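You operate a simulated robot arm through the tools that you are given. There is no shell and no other tool.

Carry out the task below with a simulated robot arm. There is one attempt and no reset: what you move stays moved.

Task
Set the white slide to S, clamp it and stand the S block in the gap.
Fine: loosen the blue star knob first; tighten it before the block goes in.

Only the result counts: the job must be done as asked and must still hold three seconds after the hand-in. Knocking over, shifting, dropping, spilling or breaking anything else fails it.

Robot
A 7-joint arm with a two-finger gripper, fixed in place. Base frame: the origin is at the foot of the arm, x ahead of it, y to its left, z up; the work surface is at about z = 0. Lengths are in mm, angles in rad, forces in N, time in s.
With the tool pointing down near the work surface it reaches from about 220 to 560 mm from the base axis. Its first joint turns from -2.897 to 2.897 rad. Payload 1.2 kg.
The TCP is the grasp point between the finger pads, 22 mm short of the fingertips. In the tool frame z runs along the fingers and y along their closing line. The gripper opens to 92 mm. The gripper's body begins 65 mm behind the TCP.
Orientation is that of the tool frame in the base frame, as [roll, pitch, yaw] about the fixed x, y, z axes, in that order (R = Rz(yaw) Ry(pitch) Rx(roll)). With the fingers straight down and closing along the base's y, the tool's x points along the base's -x, its y along +y and its z along -z.

Tools
- The arm moves only by the tool step_arm. Its argument "increments" is a list of rows, each an object of numbers (a shift or turn left out is 0, a gripper value left out holds the last): "tx", "ty", "tz": the shift along the tool's x, y, z in units of 40 mm (1.0 is 40 mm); "ax", "ay", "az": the turn, a rotation vector about the tool's x, y, z in units of 5 degrees (1.0 is 5 degrees); "jaw": the closure in counts, from 0 (fully open) to 255 (shut). In form: [{"tx": .., "ty": .., "tz": .., "ax": .., "ay": .., "az": .., "jaw": ..}, ...]. A call has 1 to 20 rows; each row shifts and turns the commanded pose from where the row before left it, along the tool's axes as they then stand. A call with a number of a shift or a turn outside -1 to 1 is refused whole. A row lasts 0.2 s, in which the tool goes at most 50 mm and 0.15 rad; a call with a longer step from one row to the next is refused whole, and so is a gripper value outside its range. Where a pose cannot be reached the arm comes as near as it can. A force on the tool above 60 N (or 10 N above the force at the start of the call, whichever is more), or a blocked arm, ends the call early, and 0.2 s more pass. Each finger halts on what it meets, pressing with about 26 N; the grip force reading is that of the motor and also rises with nothing between the fingers. The clock runs only during rows and for 0.2 s after the last one: add rows that do not move to give the fingers time. It gives the time, the measured TCP pose, the force on the tool (base axes), the opening and the grip force at its end, in the units of the frame above (readings bear some noise), with the torque about the TCP (base axes, N m) and any sound that the robot's microphone picked up.
- Cameras (640 x 400 px; columns grow to the right, rows downward): "scene" is fixed at [219.9, 500.9, 562.2]; the picture's right is [-0.80, -0.60, 0.00], its down [-0.32, 0.42, -0.85] and it looks along [0.51, -0.68, -0.53] (base axes); focal length 367 px, centre (320, 200). "wrist" rides on the gripper at [71, 19, -102] in the tool frame; the picture's right is [-0.26, 0.97, 0.00], its down [-0.75, -0.20, -0.62] and it looks along [-0.60, -0.16, 0.78] (tool axes); focal length 280 px, centre (320, 200). There is no depth. A picture from a camera that has moved, and an enlarged one, comes with that camera's place and axes in the base frame and with its lens.
- snapshot(camera): a new picture of that camera. It takes no simulated time.
- inspect(camera, box): a new picture of the part [left, top, right, bottom] of that camera's present view, enlarged. It takes no simulated time.
- sign_off(): hands the job in; it is judged then, once.

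Nothing tells you positions but the pictures and the camera data. Unless the task says otherwise, let go and move clear before handing in.

The tools are called as a command line: name --argument value ..., lists and objects as JSON in quotes. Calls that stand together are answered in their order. step_arm: Moves the arm, as the interface text tells. Its arguments: {"type":"object","properties":{"increments":{"type":"array"}},"required":["increments"]} The other tools are called the same way: snapshot (camera) takes a picture; inspect (camera, box) takes an enlarged picture of a part of a camera's view; sign_off () hands the job in.

At the start:

```text
clock: 0.0
tcp_pos: [335.6, 155.6, 323.5]
orientation: [3.141, 0.001, 3.141]
wrist_force: [0.6, -0.8, 0.4]
moment: [-0.01, -0.03, 0.0]
grip_width: 92.3
gripper_force: 0.1
```

scene: 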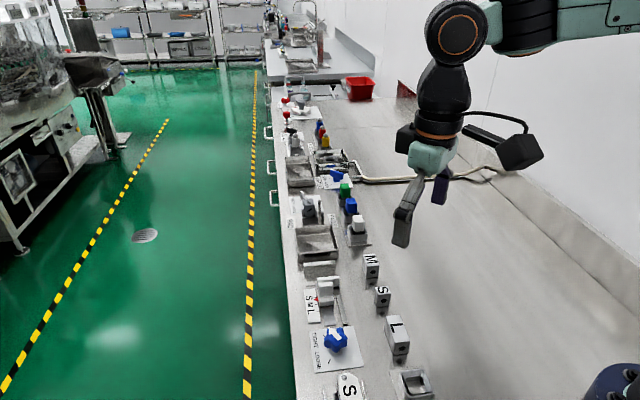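
wrist: 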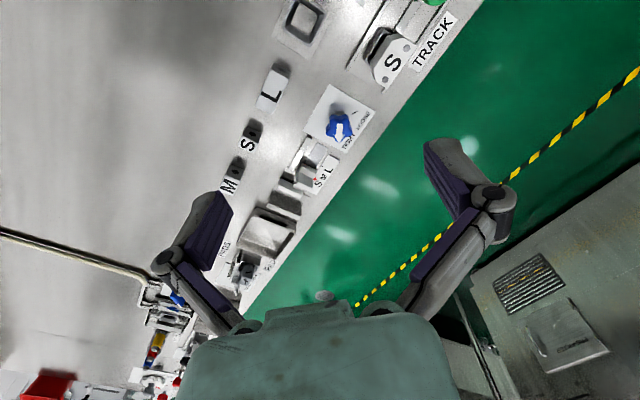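

I see a bench with a blue star knob, a white slide with an S/M/L scale, and blocks labelled M, S and L. I'll take enlarged pictures first to locate everything.

inspect --camera "scene" --box '[280, 240, 440, 400]'

inspect --camera "wrist" --box '[200, 60, 400, 260]'

inspect --camera "wrist" --box '[260, 0, 480, 130]'

inspect --camera "scene" --box '[270, 80, 430, 260]'

```text
2.50 times, centred on (360, 320) of scene
camera zoom: at [219.9, 500.9, 562.2], right [-0.8, -0.6, 0.0], down [-0.32, 0.42, -0.85], along [0.51, -0.68, -0.53], focal length 918 px, centre (220, -100)
```

zoom: 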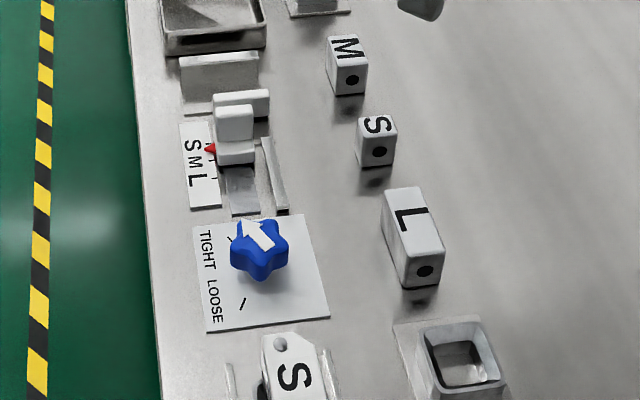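

```text
2.00 times, centred on (300, 160) of wrist
camera zoom: at [264.5, 175.0, 425.5], right [0.26, 0.97, 0.0], down [0.75, -0.2, 0.62], along [0.6, -0.16, -0.78], focal length 561 px, centre (360, 280)
```

zoom: 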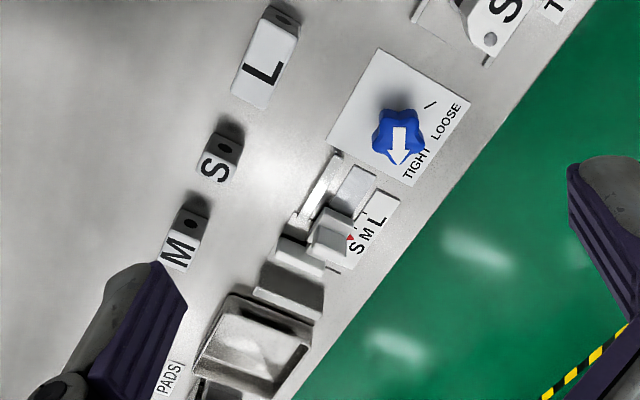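

```text
2.91 times, centred on (370, 65) of wrist
camera zoom: at [264.5, 175.0, 425.5], right [0.26, 0.97, 0.0], down [0.75, -0.2, 0.62], along [0.6, -0.16, -0.78], focal length 816 px, centre (174, 593)
```

zoom: 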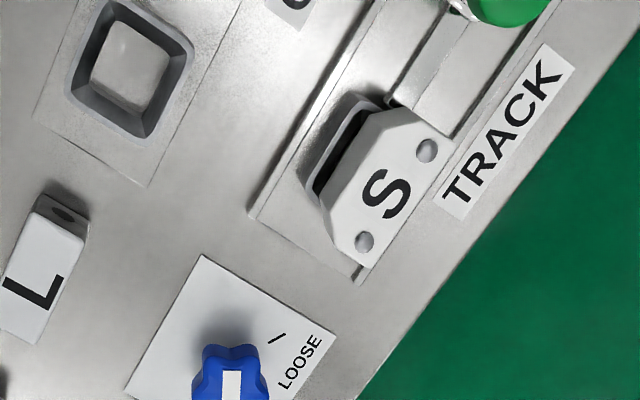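

```text
2.22 times, centred on (350, 170) of scene
camera zoom: at [219.9, 500.9, 562.2], right [-0.8, -0.6, 0.0], down [-0.32, 0.42, -0.85], along [0.51, -0.68, -0.53], focal length 816 px, centre (253, 267)
```

zoom: 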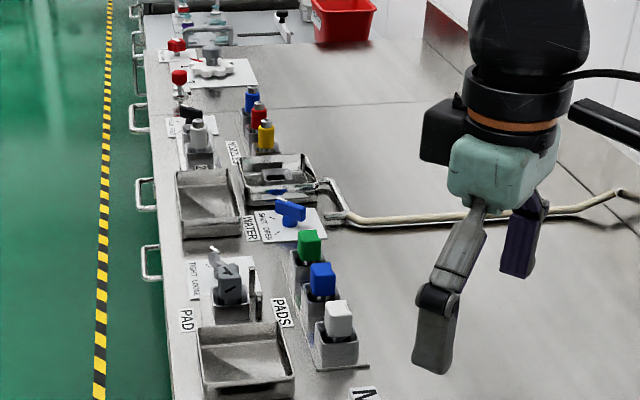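

The knob plate appears centred near (444, 158), turned 45° to the base axes. I need closer views of the slide scale, the pointer and the blocks.

inspect --camera "scene" --box '[300, 255, 360, 330]'

inspect --camera "scene" --box '[350, 245, 420, 365]'

inspect --camera "wrist" --box '[270, 120, 350, 220]'

inspect --camera "scene" --box '[305, 315, 375, 400]'

```text
5.33 times, centred on (330, 292) of scene
camera zoom: at [219.9, 500.9, 562.2], right [-0.8, -0.6, 0.0], down [-0.32, 0.42, -0.85], along [0.51, -0.68, -0.53], focal length 1959 px, centre (267, -293)
```

zoom: 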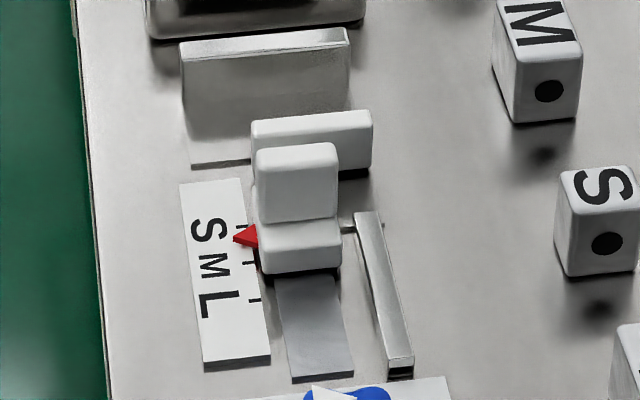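

```text
3.33 times, centred on (385, 305) of scene
camera zoom: at [219.9, 500.9, 562.2], right [-0.8, -0.6, 0.0], down [-0.32, 0.42, -0.85], along [0.51, -0.68, -0.53], focal length 1224 px, centre (103, -150)
```

zoom: 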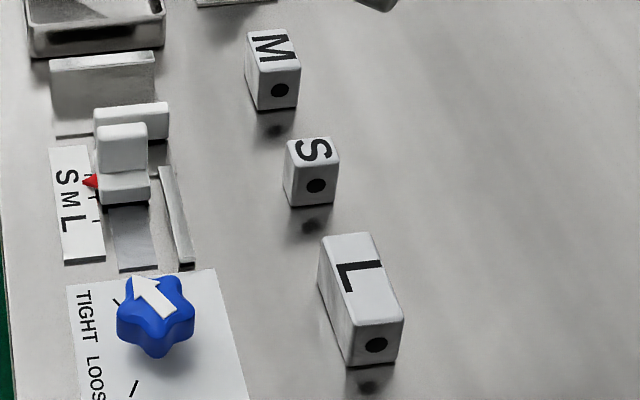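

```text
4.00 times, centred on (310, 170) of wrist
camera zoom: at [264.5, 175.0, 425.5], right [0.26, 0.97, 0.0], down [0.75, -0.2, 0.62], along [0.6, -0.16, -0.78], focal length 1122 px, centre (360, 320)
```

zoom: 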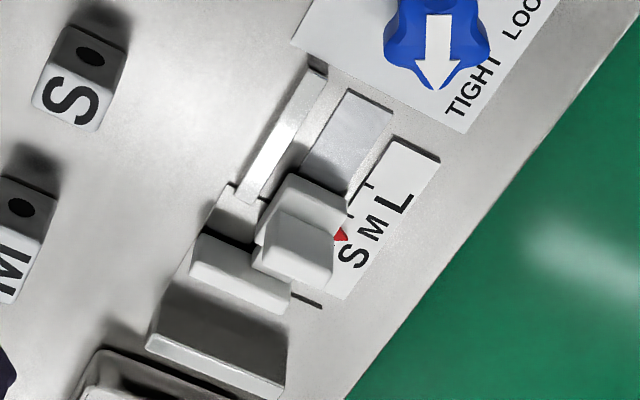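

```text
4.71 times, centred on (340, 358) of scene
camera zoom: at [219.9, 500.9, 562.2], right [-0.8, -0.6, 0.0], down [-0.32, 0.42, -0.85], along [0.51, -0.68, -0.53], focal length 1729 px, centre (226, -541)
```

zoom: 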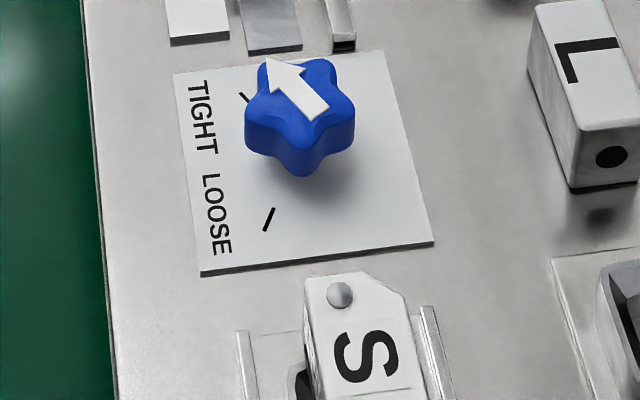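

The slide runs at about 45° between the fixed wall and the knob, and its red pointer sits near the S/M ticks. I'll turn the tool 45° so it lines up with the fixture, then bring the wrist camera closer to read the scale.

step_arm --increments '[{"az": 1}, {"az": 1}, {"az": 1}, {"az": 1}, {"az": 1}, {"az": 1}, {"az": 1}, {"az": 1}, {"az": 1}, {"tx": -0.15, "ty": 0.746, "tz": 0.585}, {"tx": -0.15, "ty": 0.746, "tz": 0.585}, {"tx": -0.15, "ty": 0.746, "tz": 0.585}, {"tx": -0.15, "ty": 0.746, "tz": 0.585}, {}]'

snapshot --camera "wrist"

```text
clock: 3.0
tcp_pos: [437.4, 223.8, 229.2]
orientation: [-3.141, 0.001, 2.357]
wrist_force: [-0.3, 0.1, 1.0]
moment: [0.01, -0.02, -0.03]
grip_width: 91.9
gripper_force: 0.0
```

```text
taken
camera wrist: at [400.6, 286.8, 331.5], right [0.87, 0.5, 0.0], down [0.39, -0.68, 0.63], along [0.31, -0.54, -0.78], focal length 280 px, centre (320, 200)
```

wrist: 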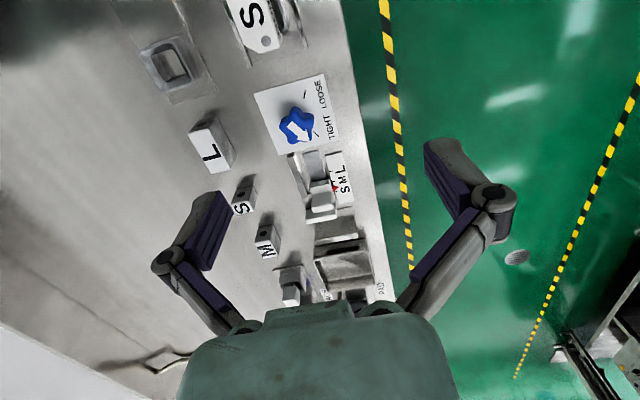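

The view is now aligned with the fixture. Next I'll zoom in on the slide scale, the knob and the blocks.

inspect --camera "wrist" --box '[280, 140, 370, 250]'

inspect --camera "wrist" --box '[245, 65, 345, 155]'

inspect --camera "wrist" --box '[180, 110, 290, 270]'

```text
3.64 times, centred on (325, 195) of wrist
camera zoom: at [400.6, 286.8, 331.5], right [0.87, 0.5, 0.0], down [0.39, -0.68, 0.63], along [0.31, -0.54, -0.78], focal length 1020 px, centre (302, 218)
```

zoom: 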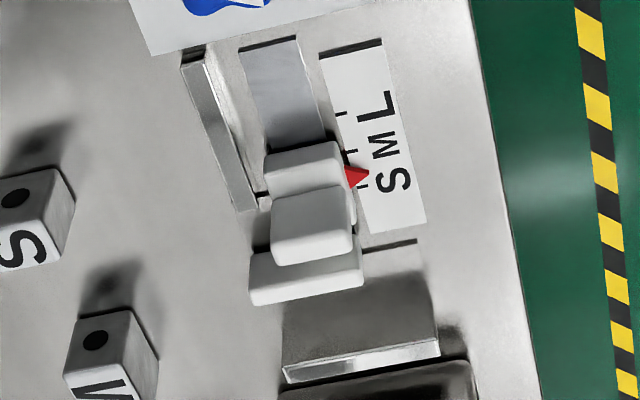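

```text
4.44 times, centred on (295, 110) of wrist
camera zoom: at [400.6, 286.8, 331.5], right [0.87, 0.5, 0.0], down [0.39, -0.68, 0.63], along [0.31, -0.54, -0.78], focal length 1246 px, centre (431, 600)
```

zoom: 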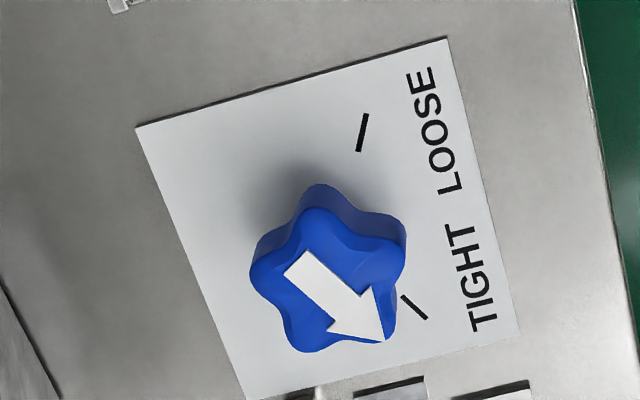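

```text
2.50 times, centred on (235, 190) of wrist
camera zoom: at [400.6, 286.8, 331.5], right [0.87, 0.5, 0.0], down [0.39, -0.68, 0.63], along [0.31, -0.54, -0.78], focal length 701 px, centre (532, 225)
```

zoom: 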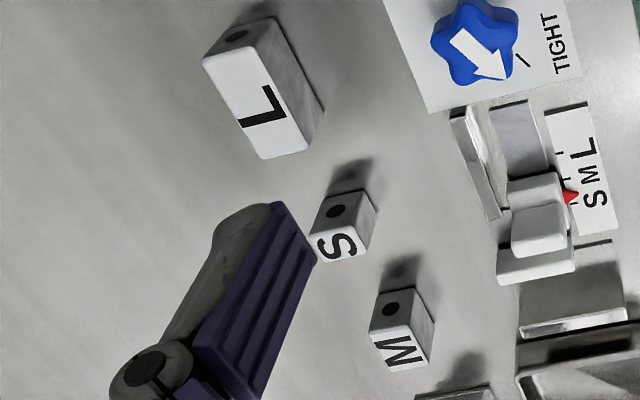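

inspect --camera "wrist" --box '[310, 160, 350, 200]'

inspect --camera "scene" --box '[308, 285, 338, 315]'

```text
10.00 times, centred on (330, 180) of wrist
camera zoom: at [400.6, 286.8, 331.5], right [0.87, 0.5, 0.0], down [0.39, -0.68, 0.63], along [0.31, -0.54, -0.78], focal length 2804 px, centre (220, 400)
```

zoom: 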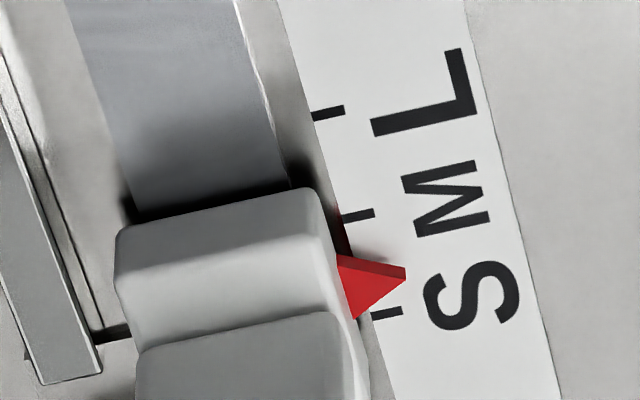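

```text
13.33 times, centred on (323, 300) of scene
camera zoom: at [219.9, 500.9, 562.2], right [-0.8, -0.6, 0.0], down [-0.32, 0.42, -0.85], along [0.51, -0.68, -0.53], focal length 4898 px, centre (280, -1133)
```

zoom: 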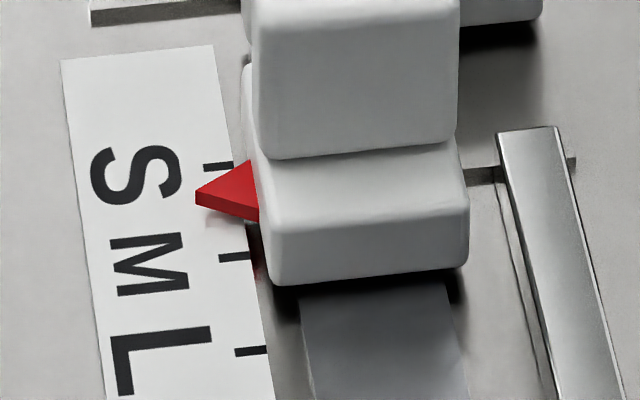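

The scale ticks are about 18 mm apart, and the pointer is roughly midway between M and S, so the slide has to move some 8–9 mm toward the wall. The knob is near (446, 157) with its arrow at TIGHT, and LOOSE is about 120° counter-clockwise. I'll move above the knob next.

step_arm --increments '[{"tx": -0.333, "ty": -0.2575, "tz": 0.745}, {"tx": -0.333, "ty": -0.2575, "tz": 0.745}, {"tx": -0.333, "ty": -0.2575, "tz": 0.745}, {"tx": -0.333, "ty": -0.2575, "tz": 0.745}, {"az": -0.8}, {"az": -0.8}, {"az": -0.8}, {}]'

snapshot --camera "wrist"

inspect --camera "scene" --box '[260, 220, 440, 400]'

```text
clock: 4.8
tcp_pos: [444.3, 157.1, 111.2]
orientation: [-3.141, 0.0, 2.569]
wrist_force: [-0.1, 0.2, -0.1]
moment: [0.02, 0.02, -0.01]
grip_width: 92.0
gripper_force: 0.0
```

```text
taken
camera wrist: at [395.8, 211.1, 212.6], right [0.74, 0.67, 0.0], down [0.52, -0.58, 0.62], along [0.42, -0.47, -0.78], focal length 280 px, centre (320, 200)
```

wrist: 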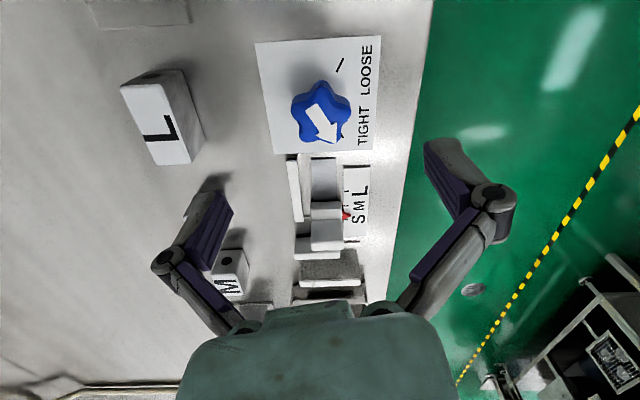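

```text
2.22 times, centred on (350, 310) of scene
camera zoom: at [219.9, 500.9, 562.2], right [-0.8, -0.6, 0.0], down [-0.32, 0.42, -0.85], along [0.51, -0.68, -0.53], focal length 816 px, centre (253, -44)
```

zoom: 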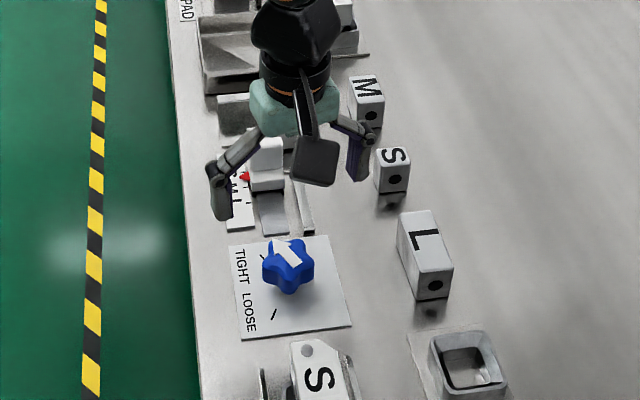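

inspect --camera "wrist" --box '[250, 30, 390, 160]'

inspect --camera "wrist" --box '[280, 140, 380, 300]'

```text
3.08 times, centred on (320, 95) of wrist
camera zoom: at [395.8, 211.1, 212.6], right [0.74, 0.67, 0.0], down [0.52, -0.58, 0.62], along [0.42, -0.47, -0.78], focal length 863 px, centre (320, 523)
```

zoom: 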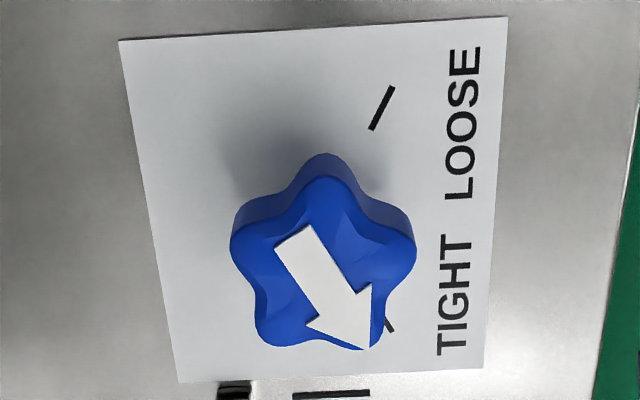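

```text
2.50 times, centred on (330, 220) of wrist
camera zoom: at [395.8, 211.1, 212.6], right [0.74, 0.67, 0.0], down [0.52, -0.58, 0.62], along [0.42, -0.47, -0.78], focal length 701 px, centre (295, 150)
```

zoom: 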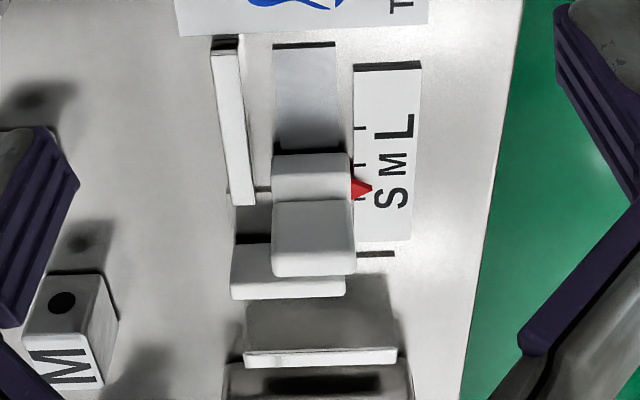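

The knob centre works out to (446, 157), with its body from about z = 12 to 31 mm. The fingers line up with a lobe and the valley opposite it, so I'll descend around the knob with the gripper open.

step_arm --increments '[{"tz": 0.52}, {"tz": 0.52}, {"tz": 0.52}, {"tz": 0.5}, {}, {}]'

inspect --camera "scene" --box '[270, 270, 400, 400]'

snapshot --camera "wrist"

```text
clock: 6.2
tcp_pos: [443.7, 156.5, 28.2]
orientation: [-3.141, 0.0, 2.566]
wrist_force: [-0.3, 0.6, 0.8]
moment: [-0.03, 0.03, 0.01]
grip_width: 92.0
gripper_force: 0.1
```

```text
3.08 times, centred on (335, 335) of scene
camera zoom: at [219.9, 500.9, 562.2], right [-0.8, -0.6, 0.0], down [-0.32, 0.42, -0.85], along [0.51, -0.68, -0.53], focal length 1130 px, centre (274, -215)
```

zoom: 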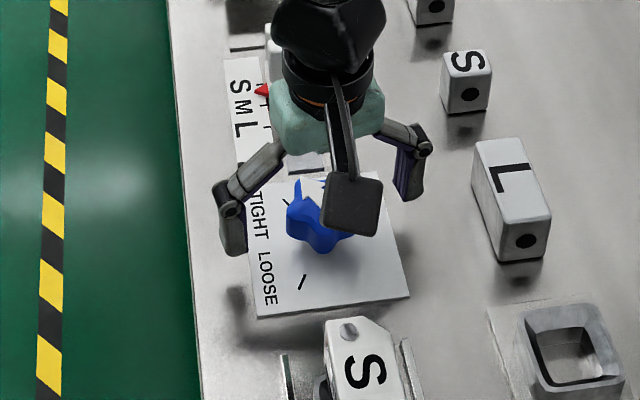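

```text
taken
camera wrist: at [395.7, 211.2, 129.5], right [0.75, 0.67, 0.0], down [0.52, -0.58, 0.63], along [0.42, -0.47, -0.78], focal length 280 px, centre (320, 200)
```

wrist: 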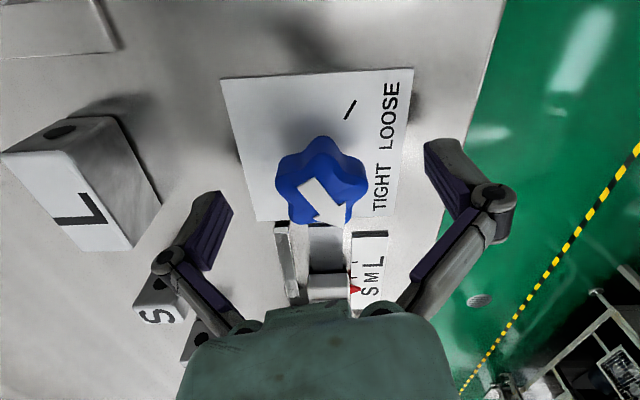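

The fingers straddle the knob evenly, so I'll close on it now.

step_arm --increments '[{"jaw": 120}, {"jaw": 255}, {}, {}]'

snapshot --camera "wrist"

```text
clock: 7.2
tcp_pos: [443.4, 156.2, 28.8]
orientation: [-3.141, -0.001, 2.565]
wrist_force: [-5.5, -1.4, 15.9]
moment: [0.0, 0.14, 0.0]
grip_width: 37.8
gripper_force: 27.8
```

```text
taken
camera wrist: at [395.9, 211.2, 130.2], right [0.75, 0.67, 0.0], down [0.52, -0.58, 0.63], along [0.42, -0.47, -0.78], focal length 280 px, centre (320, 200)
```

wrist: 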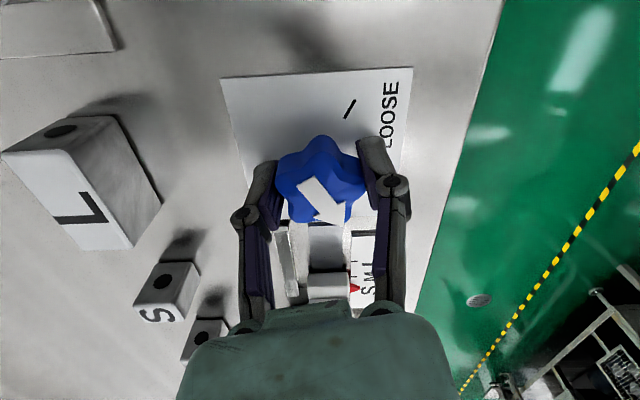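

The grip holds at 37.8 mm wide, with some upward force on the tool. I'll try the first turn counter-clockwise in small steps.

step_arm --increments '[{"az": -0.5, "tz": -0.02}, {"az": -0.5, "tz": -0.02}, {"az": -0.5}, {"az": -0.5}]'

snapshot --camera "wrist"

```text
clock: 8.2
tcp_pos: [443.6, 156.8, 28.7]
orientation: [3.141, -0.002, 2.74]
wrist_force: [10.1, 4.6, -22.8]
moment: [0.02, -0.12, 0.02]
grip_width: 38.0
gripper_force: 28.1
```

```text
taken
camera wrist: at [387.0, 201.5, 130.7], right [0.62, 0.79, 0.0], down [0.62, -0.48, 0.62], along [0.49, -0.39, -0.78], focal length 280 px, centre (320, 200)
```

wrist: 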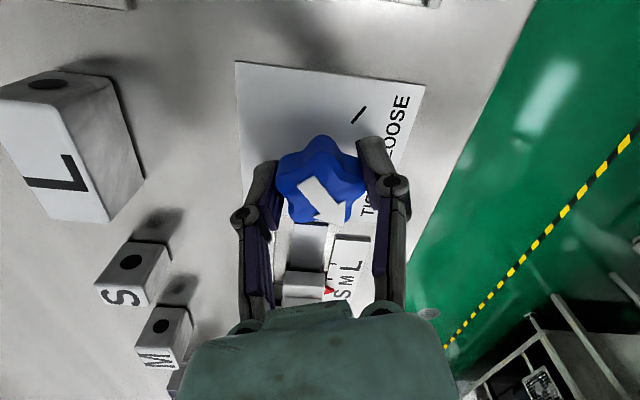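

The knob turns with the gripper. I'll relax the vertical force and keep turning.

step_arm --increments '[{"az": -0.5, "tz": 0.024}, {"az": -1}, {"az": -1}, {"az": -1}, {"az": -1}, {"az": -1}, {"az": -1}]'

snapshot --camera "wrist"

```text
clock: 9.8
tcp_pos: [443.4, 156.1, 28.7]
orientation: [-3.139, -0.003, -2.975]
wrist_force: [-13.1, -9.4, 2.1]
moment: [-0.06, -0.18, -0.02]
grip_width: 38.0
gripper_force: 28.0
```

```text
taken
camera wrist: at [371.8, 162.9, 130.9], right [0.1, 1.0, 0.0], down [0.78, -0.08, 0.62], along [0.62, -0.06, -0.78], focal length 280 px, centre (320, 200)
```

wrist: 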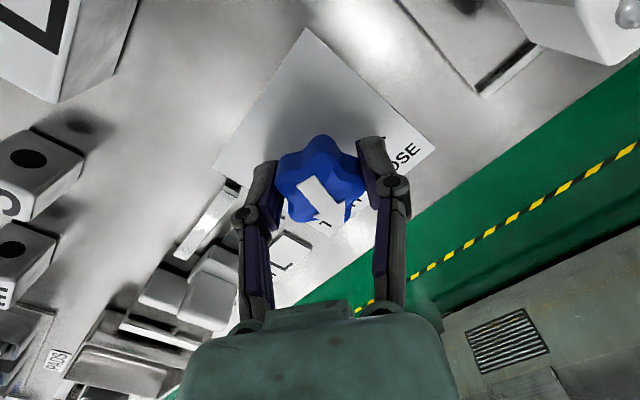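

step_arm --increments '[{"az": -1}, {"az": -1}, {"az": -1}, {"az": -1}, {"az": -1}, {"az": -1}, {"az": -1}, {"az": -1}]'

snapshot --camera "wrist"

```text
clock: 11.6
tcp_pos: [445.3, 155.1, 29.7]
orientation: [-3.141, -0.001, -2.278]
wrist_force: [-0.6, -19.1, -4.7]
moment: [-0.51, 0.31, -0.02]
grip_width: 38.0
gripper_force: 28.0
```

```text
taken
camera wrist: at [385.0, 114.2, 130.6], right [-0.56, 0.83, 0.0], down [0.64, 0.44, 0.63], along [0.52, 0.35, -0.78], focal length 280 px, centre (320, 200)
```

wrist: 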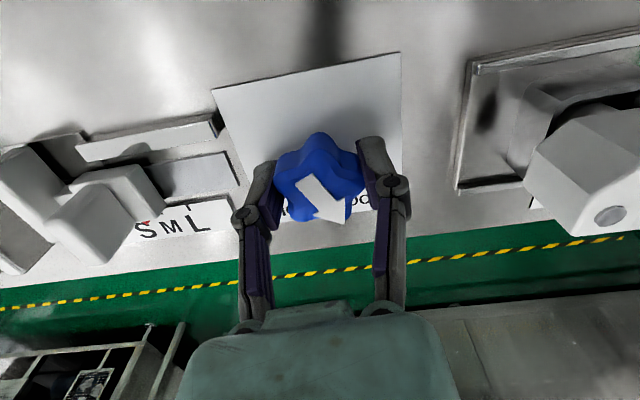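

step_arm --increments '[{"az": -1, "tx": 0.013, "ty": -0.011}, {"az": -1}, {"az": -1}, {"az": -1}, {"az": -1}, {"az": -1}, {"az": -1}, {"az": -0.5}]'

inspect --camera "wrist" --box '[200, 80, 440, 260]'

inspect --camera "scene" --box '[270, 270, 400, 400]'

```text
clock: 13.4
tcp_pos: [446.0, 155.6, 30.7]
orientation: [-3.14, -0.001, -1.624]
wrist_force: [19.7, -7.1, -9.8]
moment: [-0.29, -0.24, -0.39]
grip_width: 38.3
gripper_force: 28.0
```

```text
2.22 times, centred on (320, 170) of wrist
camera zoom: at [422.7, 85.8, 131.7], right [-0.95, 0.31, 0.0], down [0.24, 0.74, 0.63], along [0.2, 0.59, -0.78], focal length 623 px, centre (320, 267)
```

zoom: 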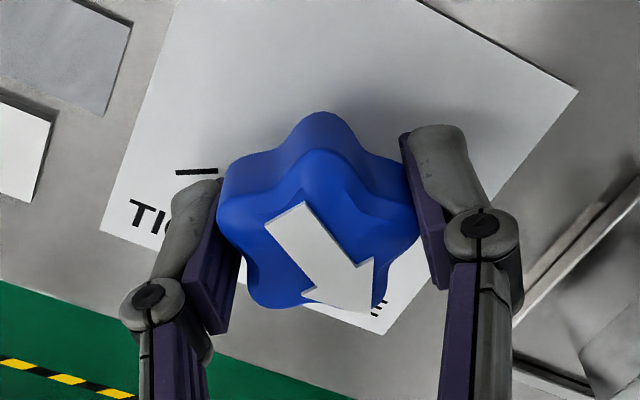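

```text
3.08 times, centred on (335, 335) of scene
camera zoom: at [219.9, 500.9, 562.2], right [-0.8, -0.6, 0.0], down [-0.32, 0.42, -0.85], along [0.51, -0.68, -0.53], focal length 1130 px, centre (274, -215)
```

zoom: 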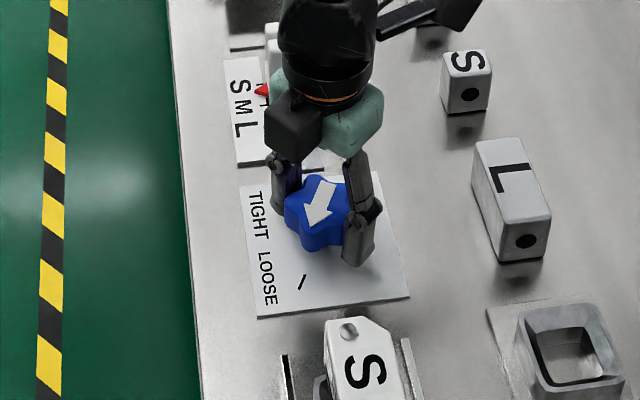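

The knob has reached its stop after 120° and the arrow now points at LOOSE. I'll release it, rise, and turn the tool so the camera looks almost straight down on the scale for an accurate pointer reading.

step_arm --increments '[{"jaw": 105}, {}, {}, {"tz": -0.75}, {"tz": -0.75}, {"tz": -0.75}, {"az": -0.96}, {"az": -0.96}, {"az": -0.96}, {"az": -0.96}, {"az": -0.96}, {"az": -0.96}, {"az": -0.96}, {"az": -0.96}, {"az": -0.96}, {"az": -0.96}, {}]'

inspect --camera "scene" --box '[270, 240, 430, 400]'

snapshot --camera "wrist"

```text
clock: 17.0
tcp_pos: [444.1, 155.5, 119.1]
orientation: [3.14, 0.001, -0.783]
wrist_force: [0.1, 0.2, 0.5]
moment: [-0.01, -0.04, -0.01]
grip_width: 54.1
gripper_force: 0.1
```

```text
2.50 times, centred on (350, 320) of scene
camera zoom: at [219.9, 500.9, 562.2], right [-0.8, -0.6, 0.0], down [-0.32, 0.42, -0.85], along [0.51, -0.68, -0.53], focal length 918 px, centre (245, -100)
```

zoom: 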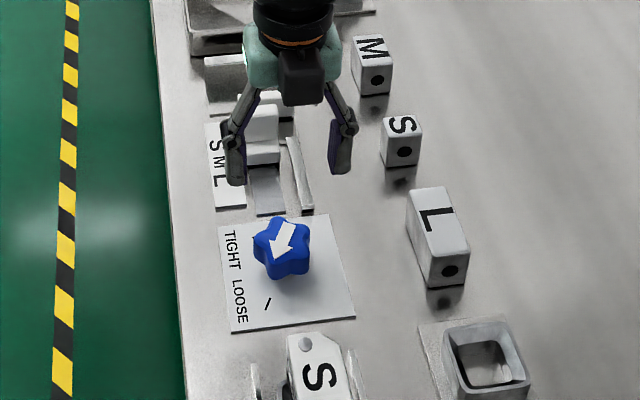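

```text
taken
camera wrist: at [481.8, 91.8, 220.8], right [-0.87, -0.5, 0.0], down [-0.39, 0.68, 0.62], along [-0.31, 0.54, -0.78], focal length 280 px, centre (320, 200)
```

wrist: 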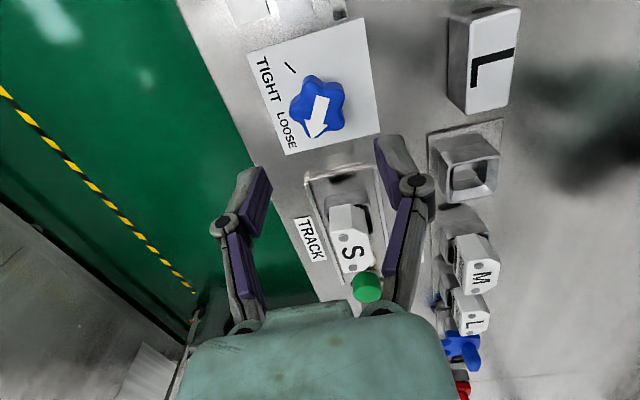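

The knob arrow is at LOOSE. Now I'll move out so the camera sits nearly above the scale.

step_arm --increments '[{"tx": 0.539, "ty": -0.357}, {"tx": 0.539, "ty": -0.357}, {"tx": 0.539, "ty": -0.357}, {}]'

snapshot --camera "wrist"

```text
clock: 18.0
tcp_pos: [520.7, 139.5, 118.8]
orientation: [-3.14, -0.001, -0.786]
wrist_force: [0.2, 0.1, -0.1]
moment: [0.03, 0.01, 0.0]
grip_width: 54.2
gripper_force: 0.1
```

```text
taken
camera wrist: at [557.3, 75.5, 221.1], right [-0.87, -0.5, 0.0], down [-0.39, 0.68, 0.62], along [-0.31, 0.54, -0.78], focal length 280 px, centre (320, 200)
```

wrist: 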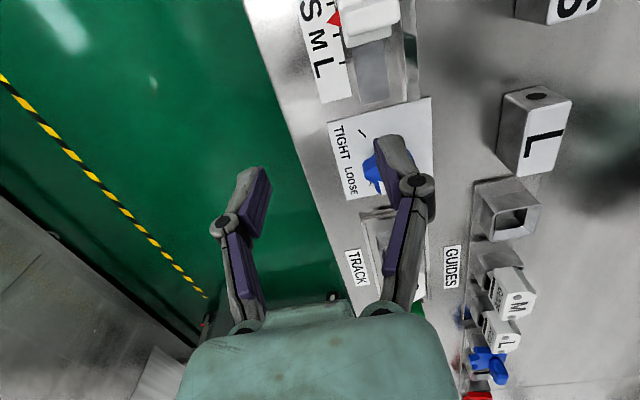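

inspect --camera "wrist" --box '[295, 0, 415, 60]'

inspect --camera "wrist" --box '[300, 0, 360, 40]'

```text
5.33 times, centred on (355, 30) of wrist
camera zoom: at [557.3, 75.5, 221.1], right [-0.87, -0.5, 0.0], down [-0.39, 0.68, 0.62], along [-0.31, 0.54, -0.78], focal length 1495 px, centre (133, 1107)
```

zoom: 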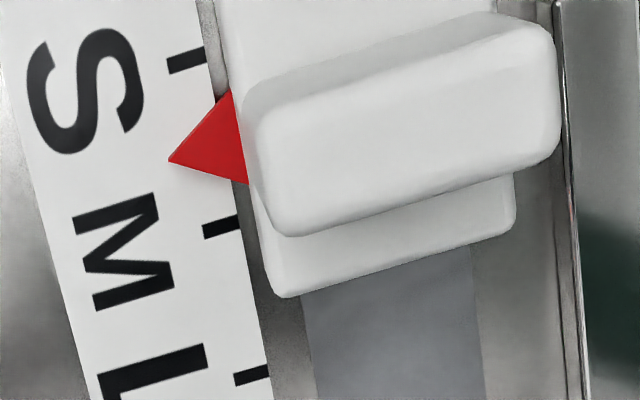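

```text
10.00 times, centred on (330, 20) of wrist
camera zoom: at [557.3, 75.5, 221.1], right [-0.87, -0.5, 0.0], down [-0.39, 0.68, 0.62], along [-0.31, 0.54, -0.78], focal length 2804 px, centre (220, 2000)
```

zoom: 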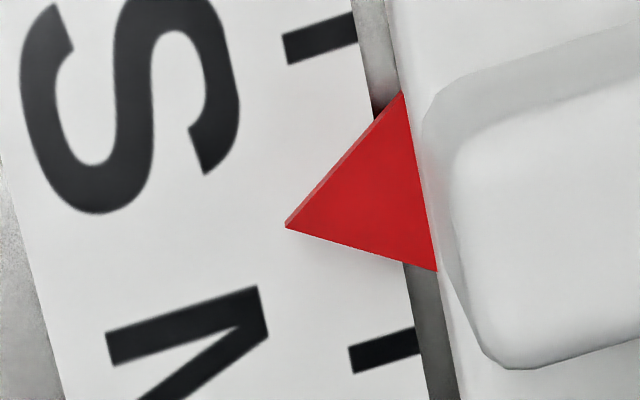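

From nearly overhead, the pointer tip is almost exactly midway between M and S, so the slide needs +9 mm toward the wall. Before I touch it, I'll check the gap, wall and jaw geometry.

inspect --camera "scene" --box '[305, 255, 345, 295]'

inspect --camera "scene" --box '[355, 250, 415, 325]'

```text
10.00 times, centred on (325, 275) of scene
camera zoom: at [219.9, 500.9, 562.2], right [-0.8, -0.6, 0.0], down [-0.32, 0.42, -0.85], along [0.51, -0.68, -0.53], focal length 3673 px, centre (270, -550)
```

zoom: 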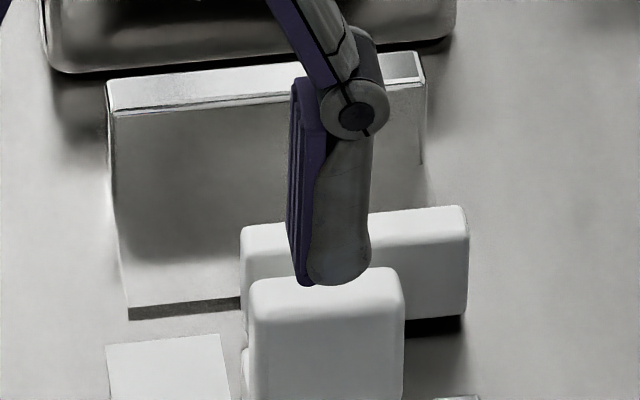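

```text
5.33 times, centred on (385, 288) of scene
camera zoom: at [219.9, 500.9, 562.2], right [-0.8, -0.6, 0.0], down [-0.32, 0.42, -0.85], along [0.51, -0.68, -0.53], focal length 1959 px, centre (-27, -267)
```

zoom: 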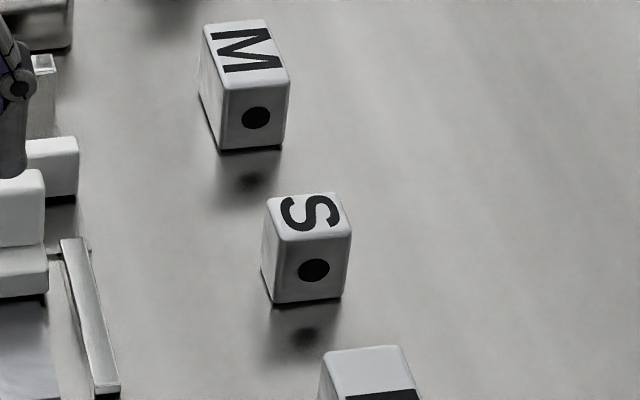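

The gap runs between the jaw plate and the fixed wall, over a thin base plate. I'll hover above the slide's handle and check alignment before descending.

step_arm --increments '[{"tx": 0.58, "ty": 0.52}, {"tx": 0.58, "ty": 0.52}, {"tz": 0.55}, {"tz": 0.55}, {}, {}]'

snapshot --camera "wrist"

inspect --camera "scene" --box '[290, 230, 370, 330]'

```text
clock: 19.4
tcp_pos: [524.2, 77.8, 75.7]
orientation: [3.14, 0.0, -0.785]
wrist_force: [-0.2, -0.1, 0.0]
moment: [-0.02, -0.02, 0.01]
grip_width: 54.1
gripper_force: 0.1
```

```text
taken
camera wrist: at [560.9, 14.0, 177.0], right [-0.87, -0.5, 0.0], down [-0.39, 0.68, 0.62], along [-0.31, 0.54, -0.78], focal length 280 px, centre (320, 200)
```

wrist: 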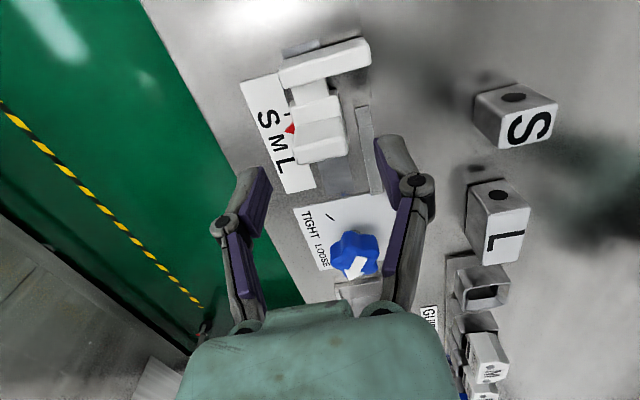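

```text
4.00 times, centred on (330, 280) of scene
camera zoom: at [219.9, 500.9, 562.2], right [-0.8, -0.6, 0.0], down [-0.32, 0.42, -0.85], along [0.51, -0.68, -0.53], focal length 1469 px, centre (280, -120)
```

zoom: 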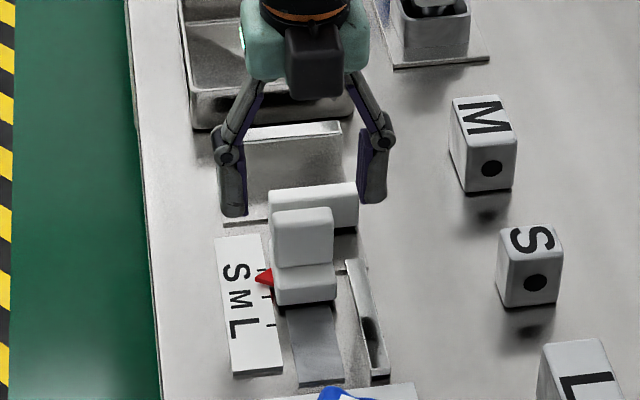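

inspect --camera "wrist" --box '[240, 10, 400, 170]'

```text
2.50 times, centred on (320, 90) of wrist
camera zoom: at [560.9, 14.0, 177.0], right [-0.87, -0.5, 0.0], down [-0.39, 0.68, 0.62], along [-0.31, 0.54, -0.78], focal length 701 px, centre (320, 475)
```

zoom: 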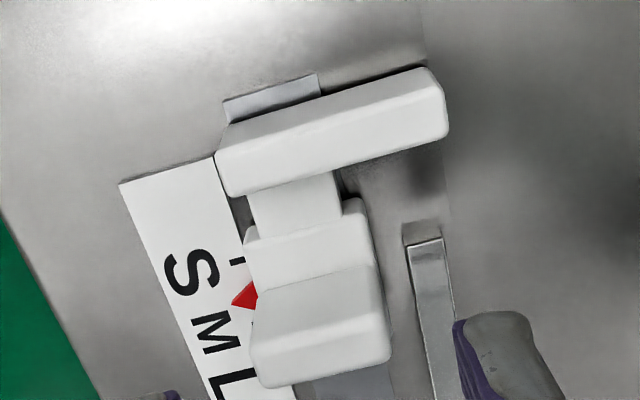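

inspect --camera "wrist" --box '[250, 0, 390, 100]'

inspect --camera "scene" --box '[318, 268, 348, 298]'

```text
4.00 times, centred on (320, 50) of wrist
camera zoom: at [560.9, 14.0, 177.0], right [-0.87, -0.5, 0.0], down [-0.39, 0.68, 0.62], along [-0.31, 0.54, -0.78], focal length 1122 px, centre (320, 800)
```

zoom: 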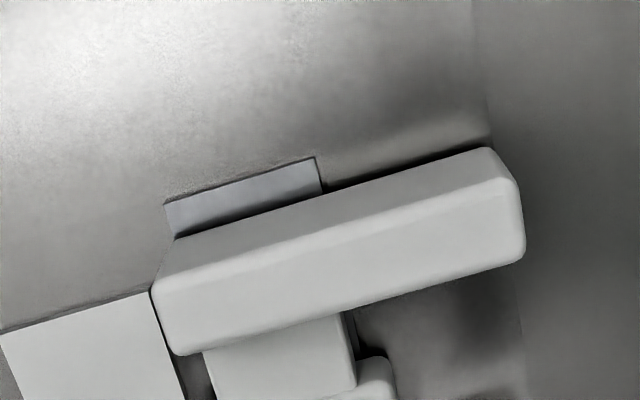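

```text
13.33 times, centred on (333, 283) of scene
camera zoom: at [219.9, 500.9, 562.2], right [-0.8, -0.6, 0.0], down [-0.32, 0.42, -0.85], along [0.51, -0.68, -0.53], focal length 4898 px, centre (147, -907)
```

zoom: 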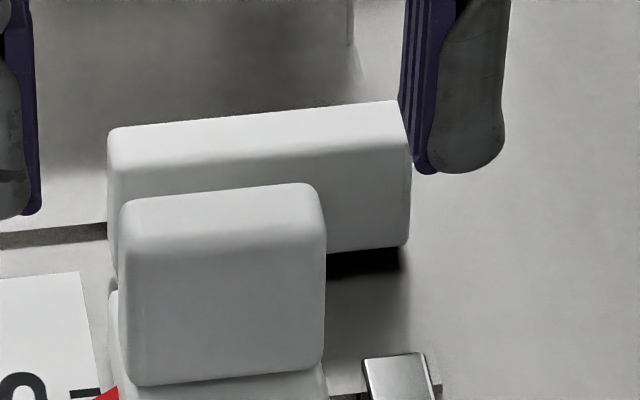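

The handle is centred under the gripper. I'll descend, staying above the slide's lower body and the pointer, and grip the handle.

step_arm --increments '[{"tz": 0.47}, {"tz": 0.47}, {}, {}]'

inspect --camera "scene" --box '[300, 255, 360, 330]'

snapshot --camera "wrist"

```text
clock: 20.4
tcp_pos: [524.5, 77.3, 37.5]
orientation: [3.141, 0.0, -0.784]
wrist_force: [0.5, -0.2, 0.0]
moment: [0.01, 0.0, -0.02]
grip_width: 54.1
gripper_force: 0.0
```

```text
5.33 times, centred on (330, 292) of scene
camera zoom: at [219.9, 500.9, 562.2], right [-0.8, -0.6, 0.0], down [-0.32, 0.42, -0.85], along [0.51, -0.68, -0.53], focal length 1959 px, centre (267, -293)
```

zoom: 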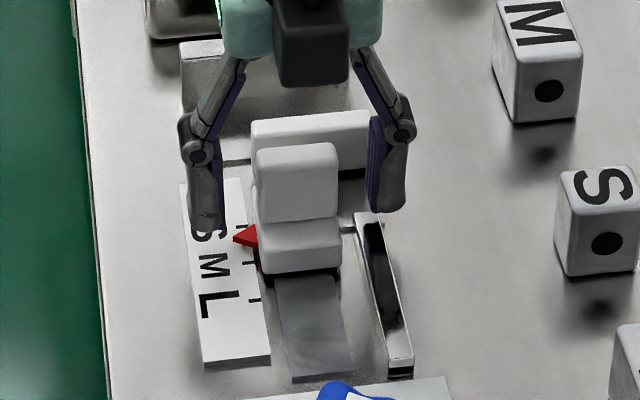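

```text
taken
camera wrist: at [560.9, 14.0, 139.4], right [-0.87, -0.5, 0.0], down [-0.39, 0.68, 0.62], along [-0.31, 0.54, -0.78], focal length 280 px, centre (320, 200)
```

wrist: 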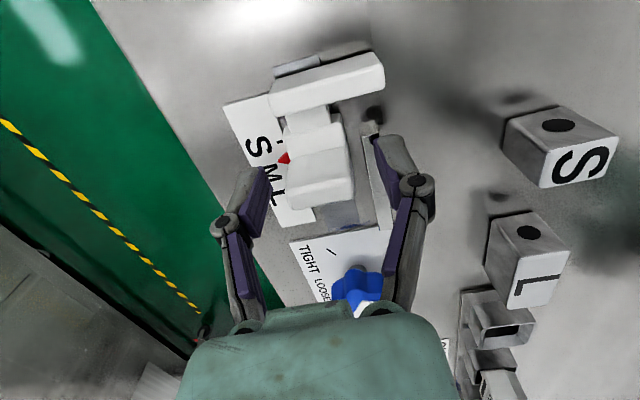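

step_arm --increments '[{"jaw": 150}, {"jaw": 255}, {}, {}]'

inspect --camera "scene" --box '[300, 255, 360, 330]'

snapshot --camera "wrist"

```text
clock: 21.4
tcp_pos: [522.8, 77.4, 37.9]
orientation: [-3.142, -0.001, -0.785]
wrist_force: [-6.3, -2.8, 8.1]
moment: [0.08, 0.4, 0.07]
grip_width: 29.9
gripper_force: 27.3
```

```text
5.33 times, centred on (330, 292) of scene
camera zoom: at [219.9, 500.9, 562.2], right [-0.8, -0.6, 0.0], down [-0.32, 0.42, -0.85], along [0.51, -0.68, -0.53], focal length 1959 px, centre (267, -293)
```

zoom: 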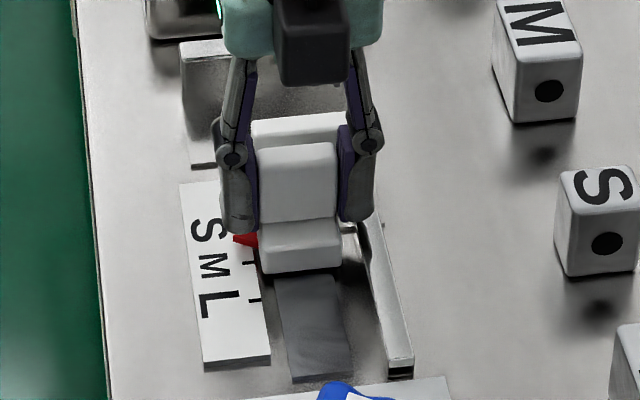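

```text
taken
camera wrist: at [560.9, 13.8, 139.7], right [-0.87, -0.5, 0.0], down [-0.39, 0.68, 0.62], along [-0.31, 0.54, -0.78], focal length 280 px, centre (320, 200)
```

wrist: 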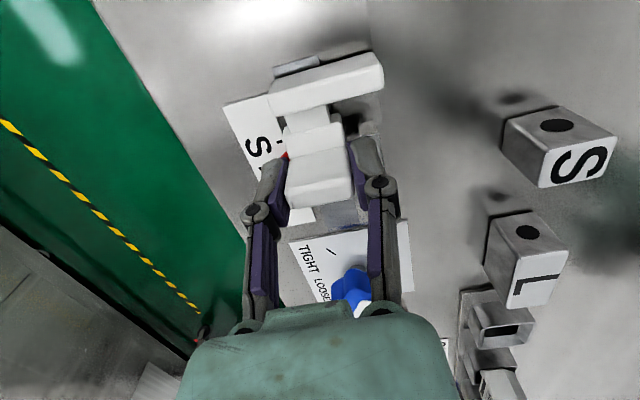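

The handle is gripped at 29.9 mm wide. I'll push the slide toward S in small steps and watch the force.

step_arm --increments '[{"tx": 0.05}, {"tx": 0.05}, {}]'

inspect --camera "scene" --box '[300, 265, 350, 315]'

```text
clock: 22.2
tcp_pos: [526.2, 74.9, 38.7]
orientation: [3.139, 0.0, -0.784]
wrist_force: [-9.0, -5.9, 7.4]
moment: [-0.17, 0.26, 0.11]
grip_width: 30.3
gripper_force: 28.3
```

```text
8.00 times, centred on (325, 290) of scene
camera zoom: at [219.9, 500.9, 562.2], right [-0.8, -0.6, 0.0], down [-0.32, 0.42, -0.85], along [0.51, -0.68, -0.53], focal length 2939 px, centre (280, -520)
```

zoom: 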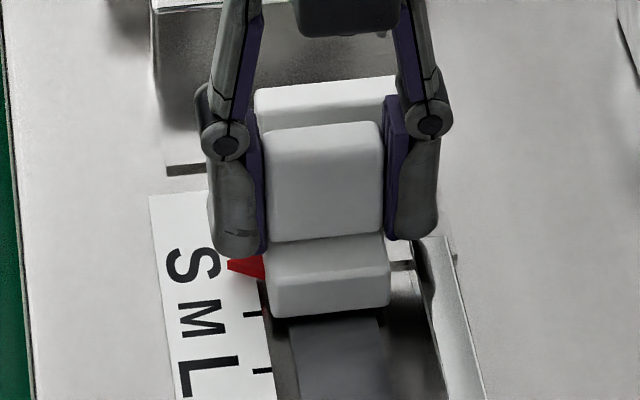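

step_arm --increments '[{"tx": 0.06}, {"tx": 0.06}, {}]'

inspect --camera "scene" --box '[308, 285, 338, 315]'

inspect --camera "wrist" --box '[200, 30, 400, 230]'

```text
clock: 23.0
tcp_pos: [530.2, 71.6, 37.7]
orientation: [3.139, 0.0, -0.785]
wrist_force: [-12.3, -5.8, 11.0]
moment: [-0.52, -0.09, -0.09]
grip_width: 30.2
gripper_force: 28.3
```

```text
13.33 times, centred on (323, 300) of scene
camera zoom: at [219.9, 500.9, 562.2], right [-0.8, -0.6, 0.0], down [-0.32, 0.42, -0.85], along [0.51, -0.68, -0.53], focal length 4898 px, centre (280, -1133)
```

zoom: 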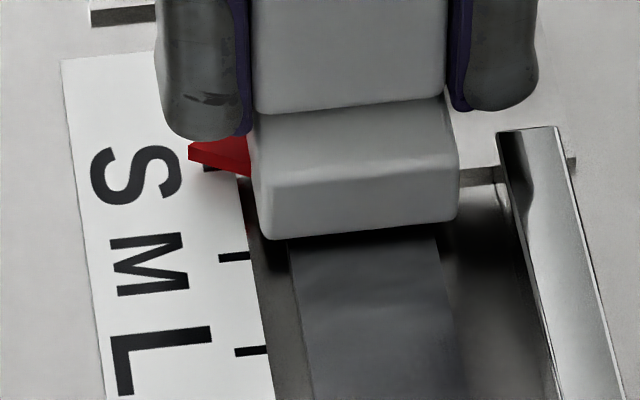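

```text
2.00 times, centred on (300, 130) of wrist
camera zoom: at [567.2, 7.5, 139.7], right [-0.87, -0.5, 0.0], down [-0.39, 0.68, 0.62], along [-0.31, 0.54, -0.78], focal length 561 px, centre (360, 340)
```

zoom: 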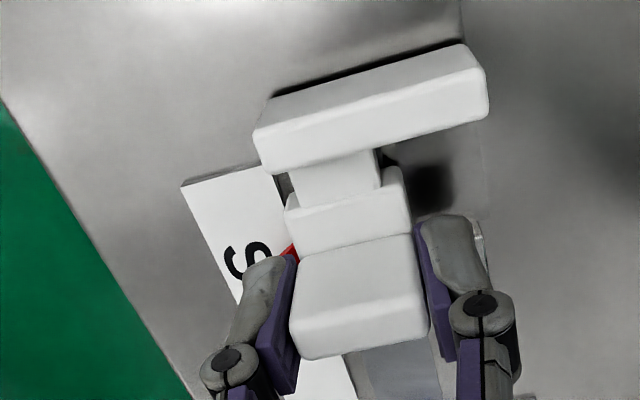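

By both views the slide has moved about 9 mm. I'll let go, rise, and check the pointer from overhead.

step_arm --increments '[{"jaw": 170}, {"jaw": 105}, {}, {"tz": -0.7}, {"tz": -0.7}, {"tz": -0.7}, {"tx": -0.5, "ty": -0.4}, {"tx": -0.5, "ty": -0.4}, {}]'

snapshot --camera "wrist"

```text
clock: 25.0
tcp_pos: [523.8, 123.6, 122.1]
orientation: [-3.141, 0.0, -0.785]
wrist_force: [0.0, -0.3, 0.6]
moment: [-0.01, 0.01, 0.0]
grip_width: 54.2
gripper_force: 0.1
```

```text
taken
camera wrist: at [561.3, 59.0, 223.9], right [-0.87, -0.5, 0.0], down [-0.39, 0.68, 0.62], along [-0.31, 0.54, -0.78], focal length 280 px, centre (320, 200)
```

wrist: 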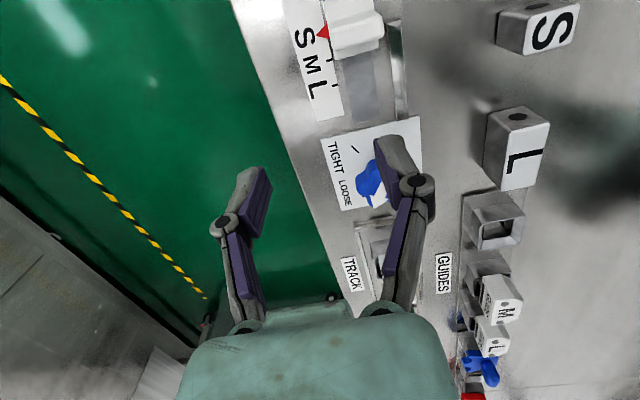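

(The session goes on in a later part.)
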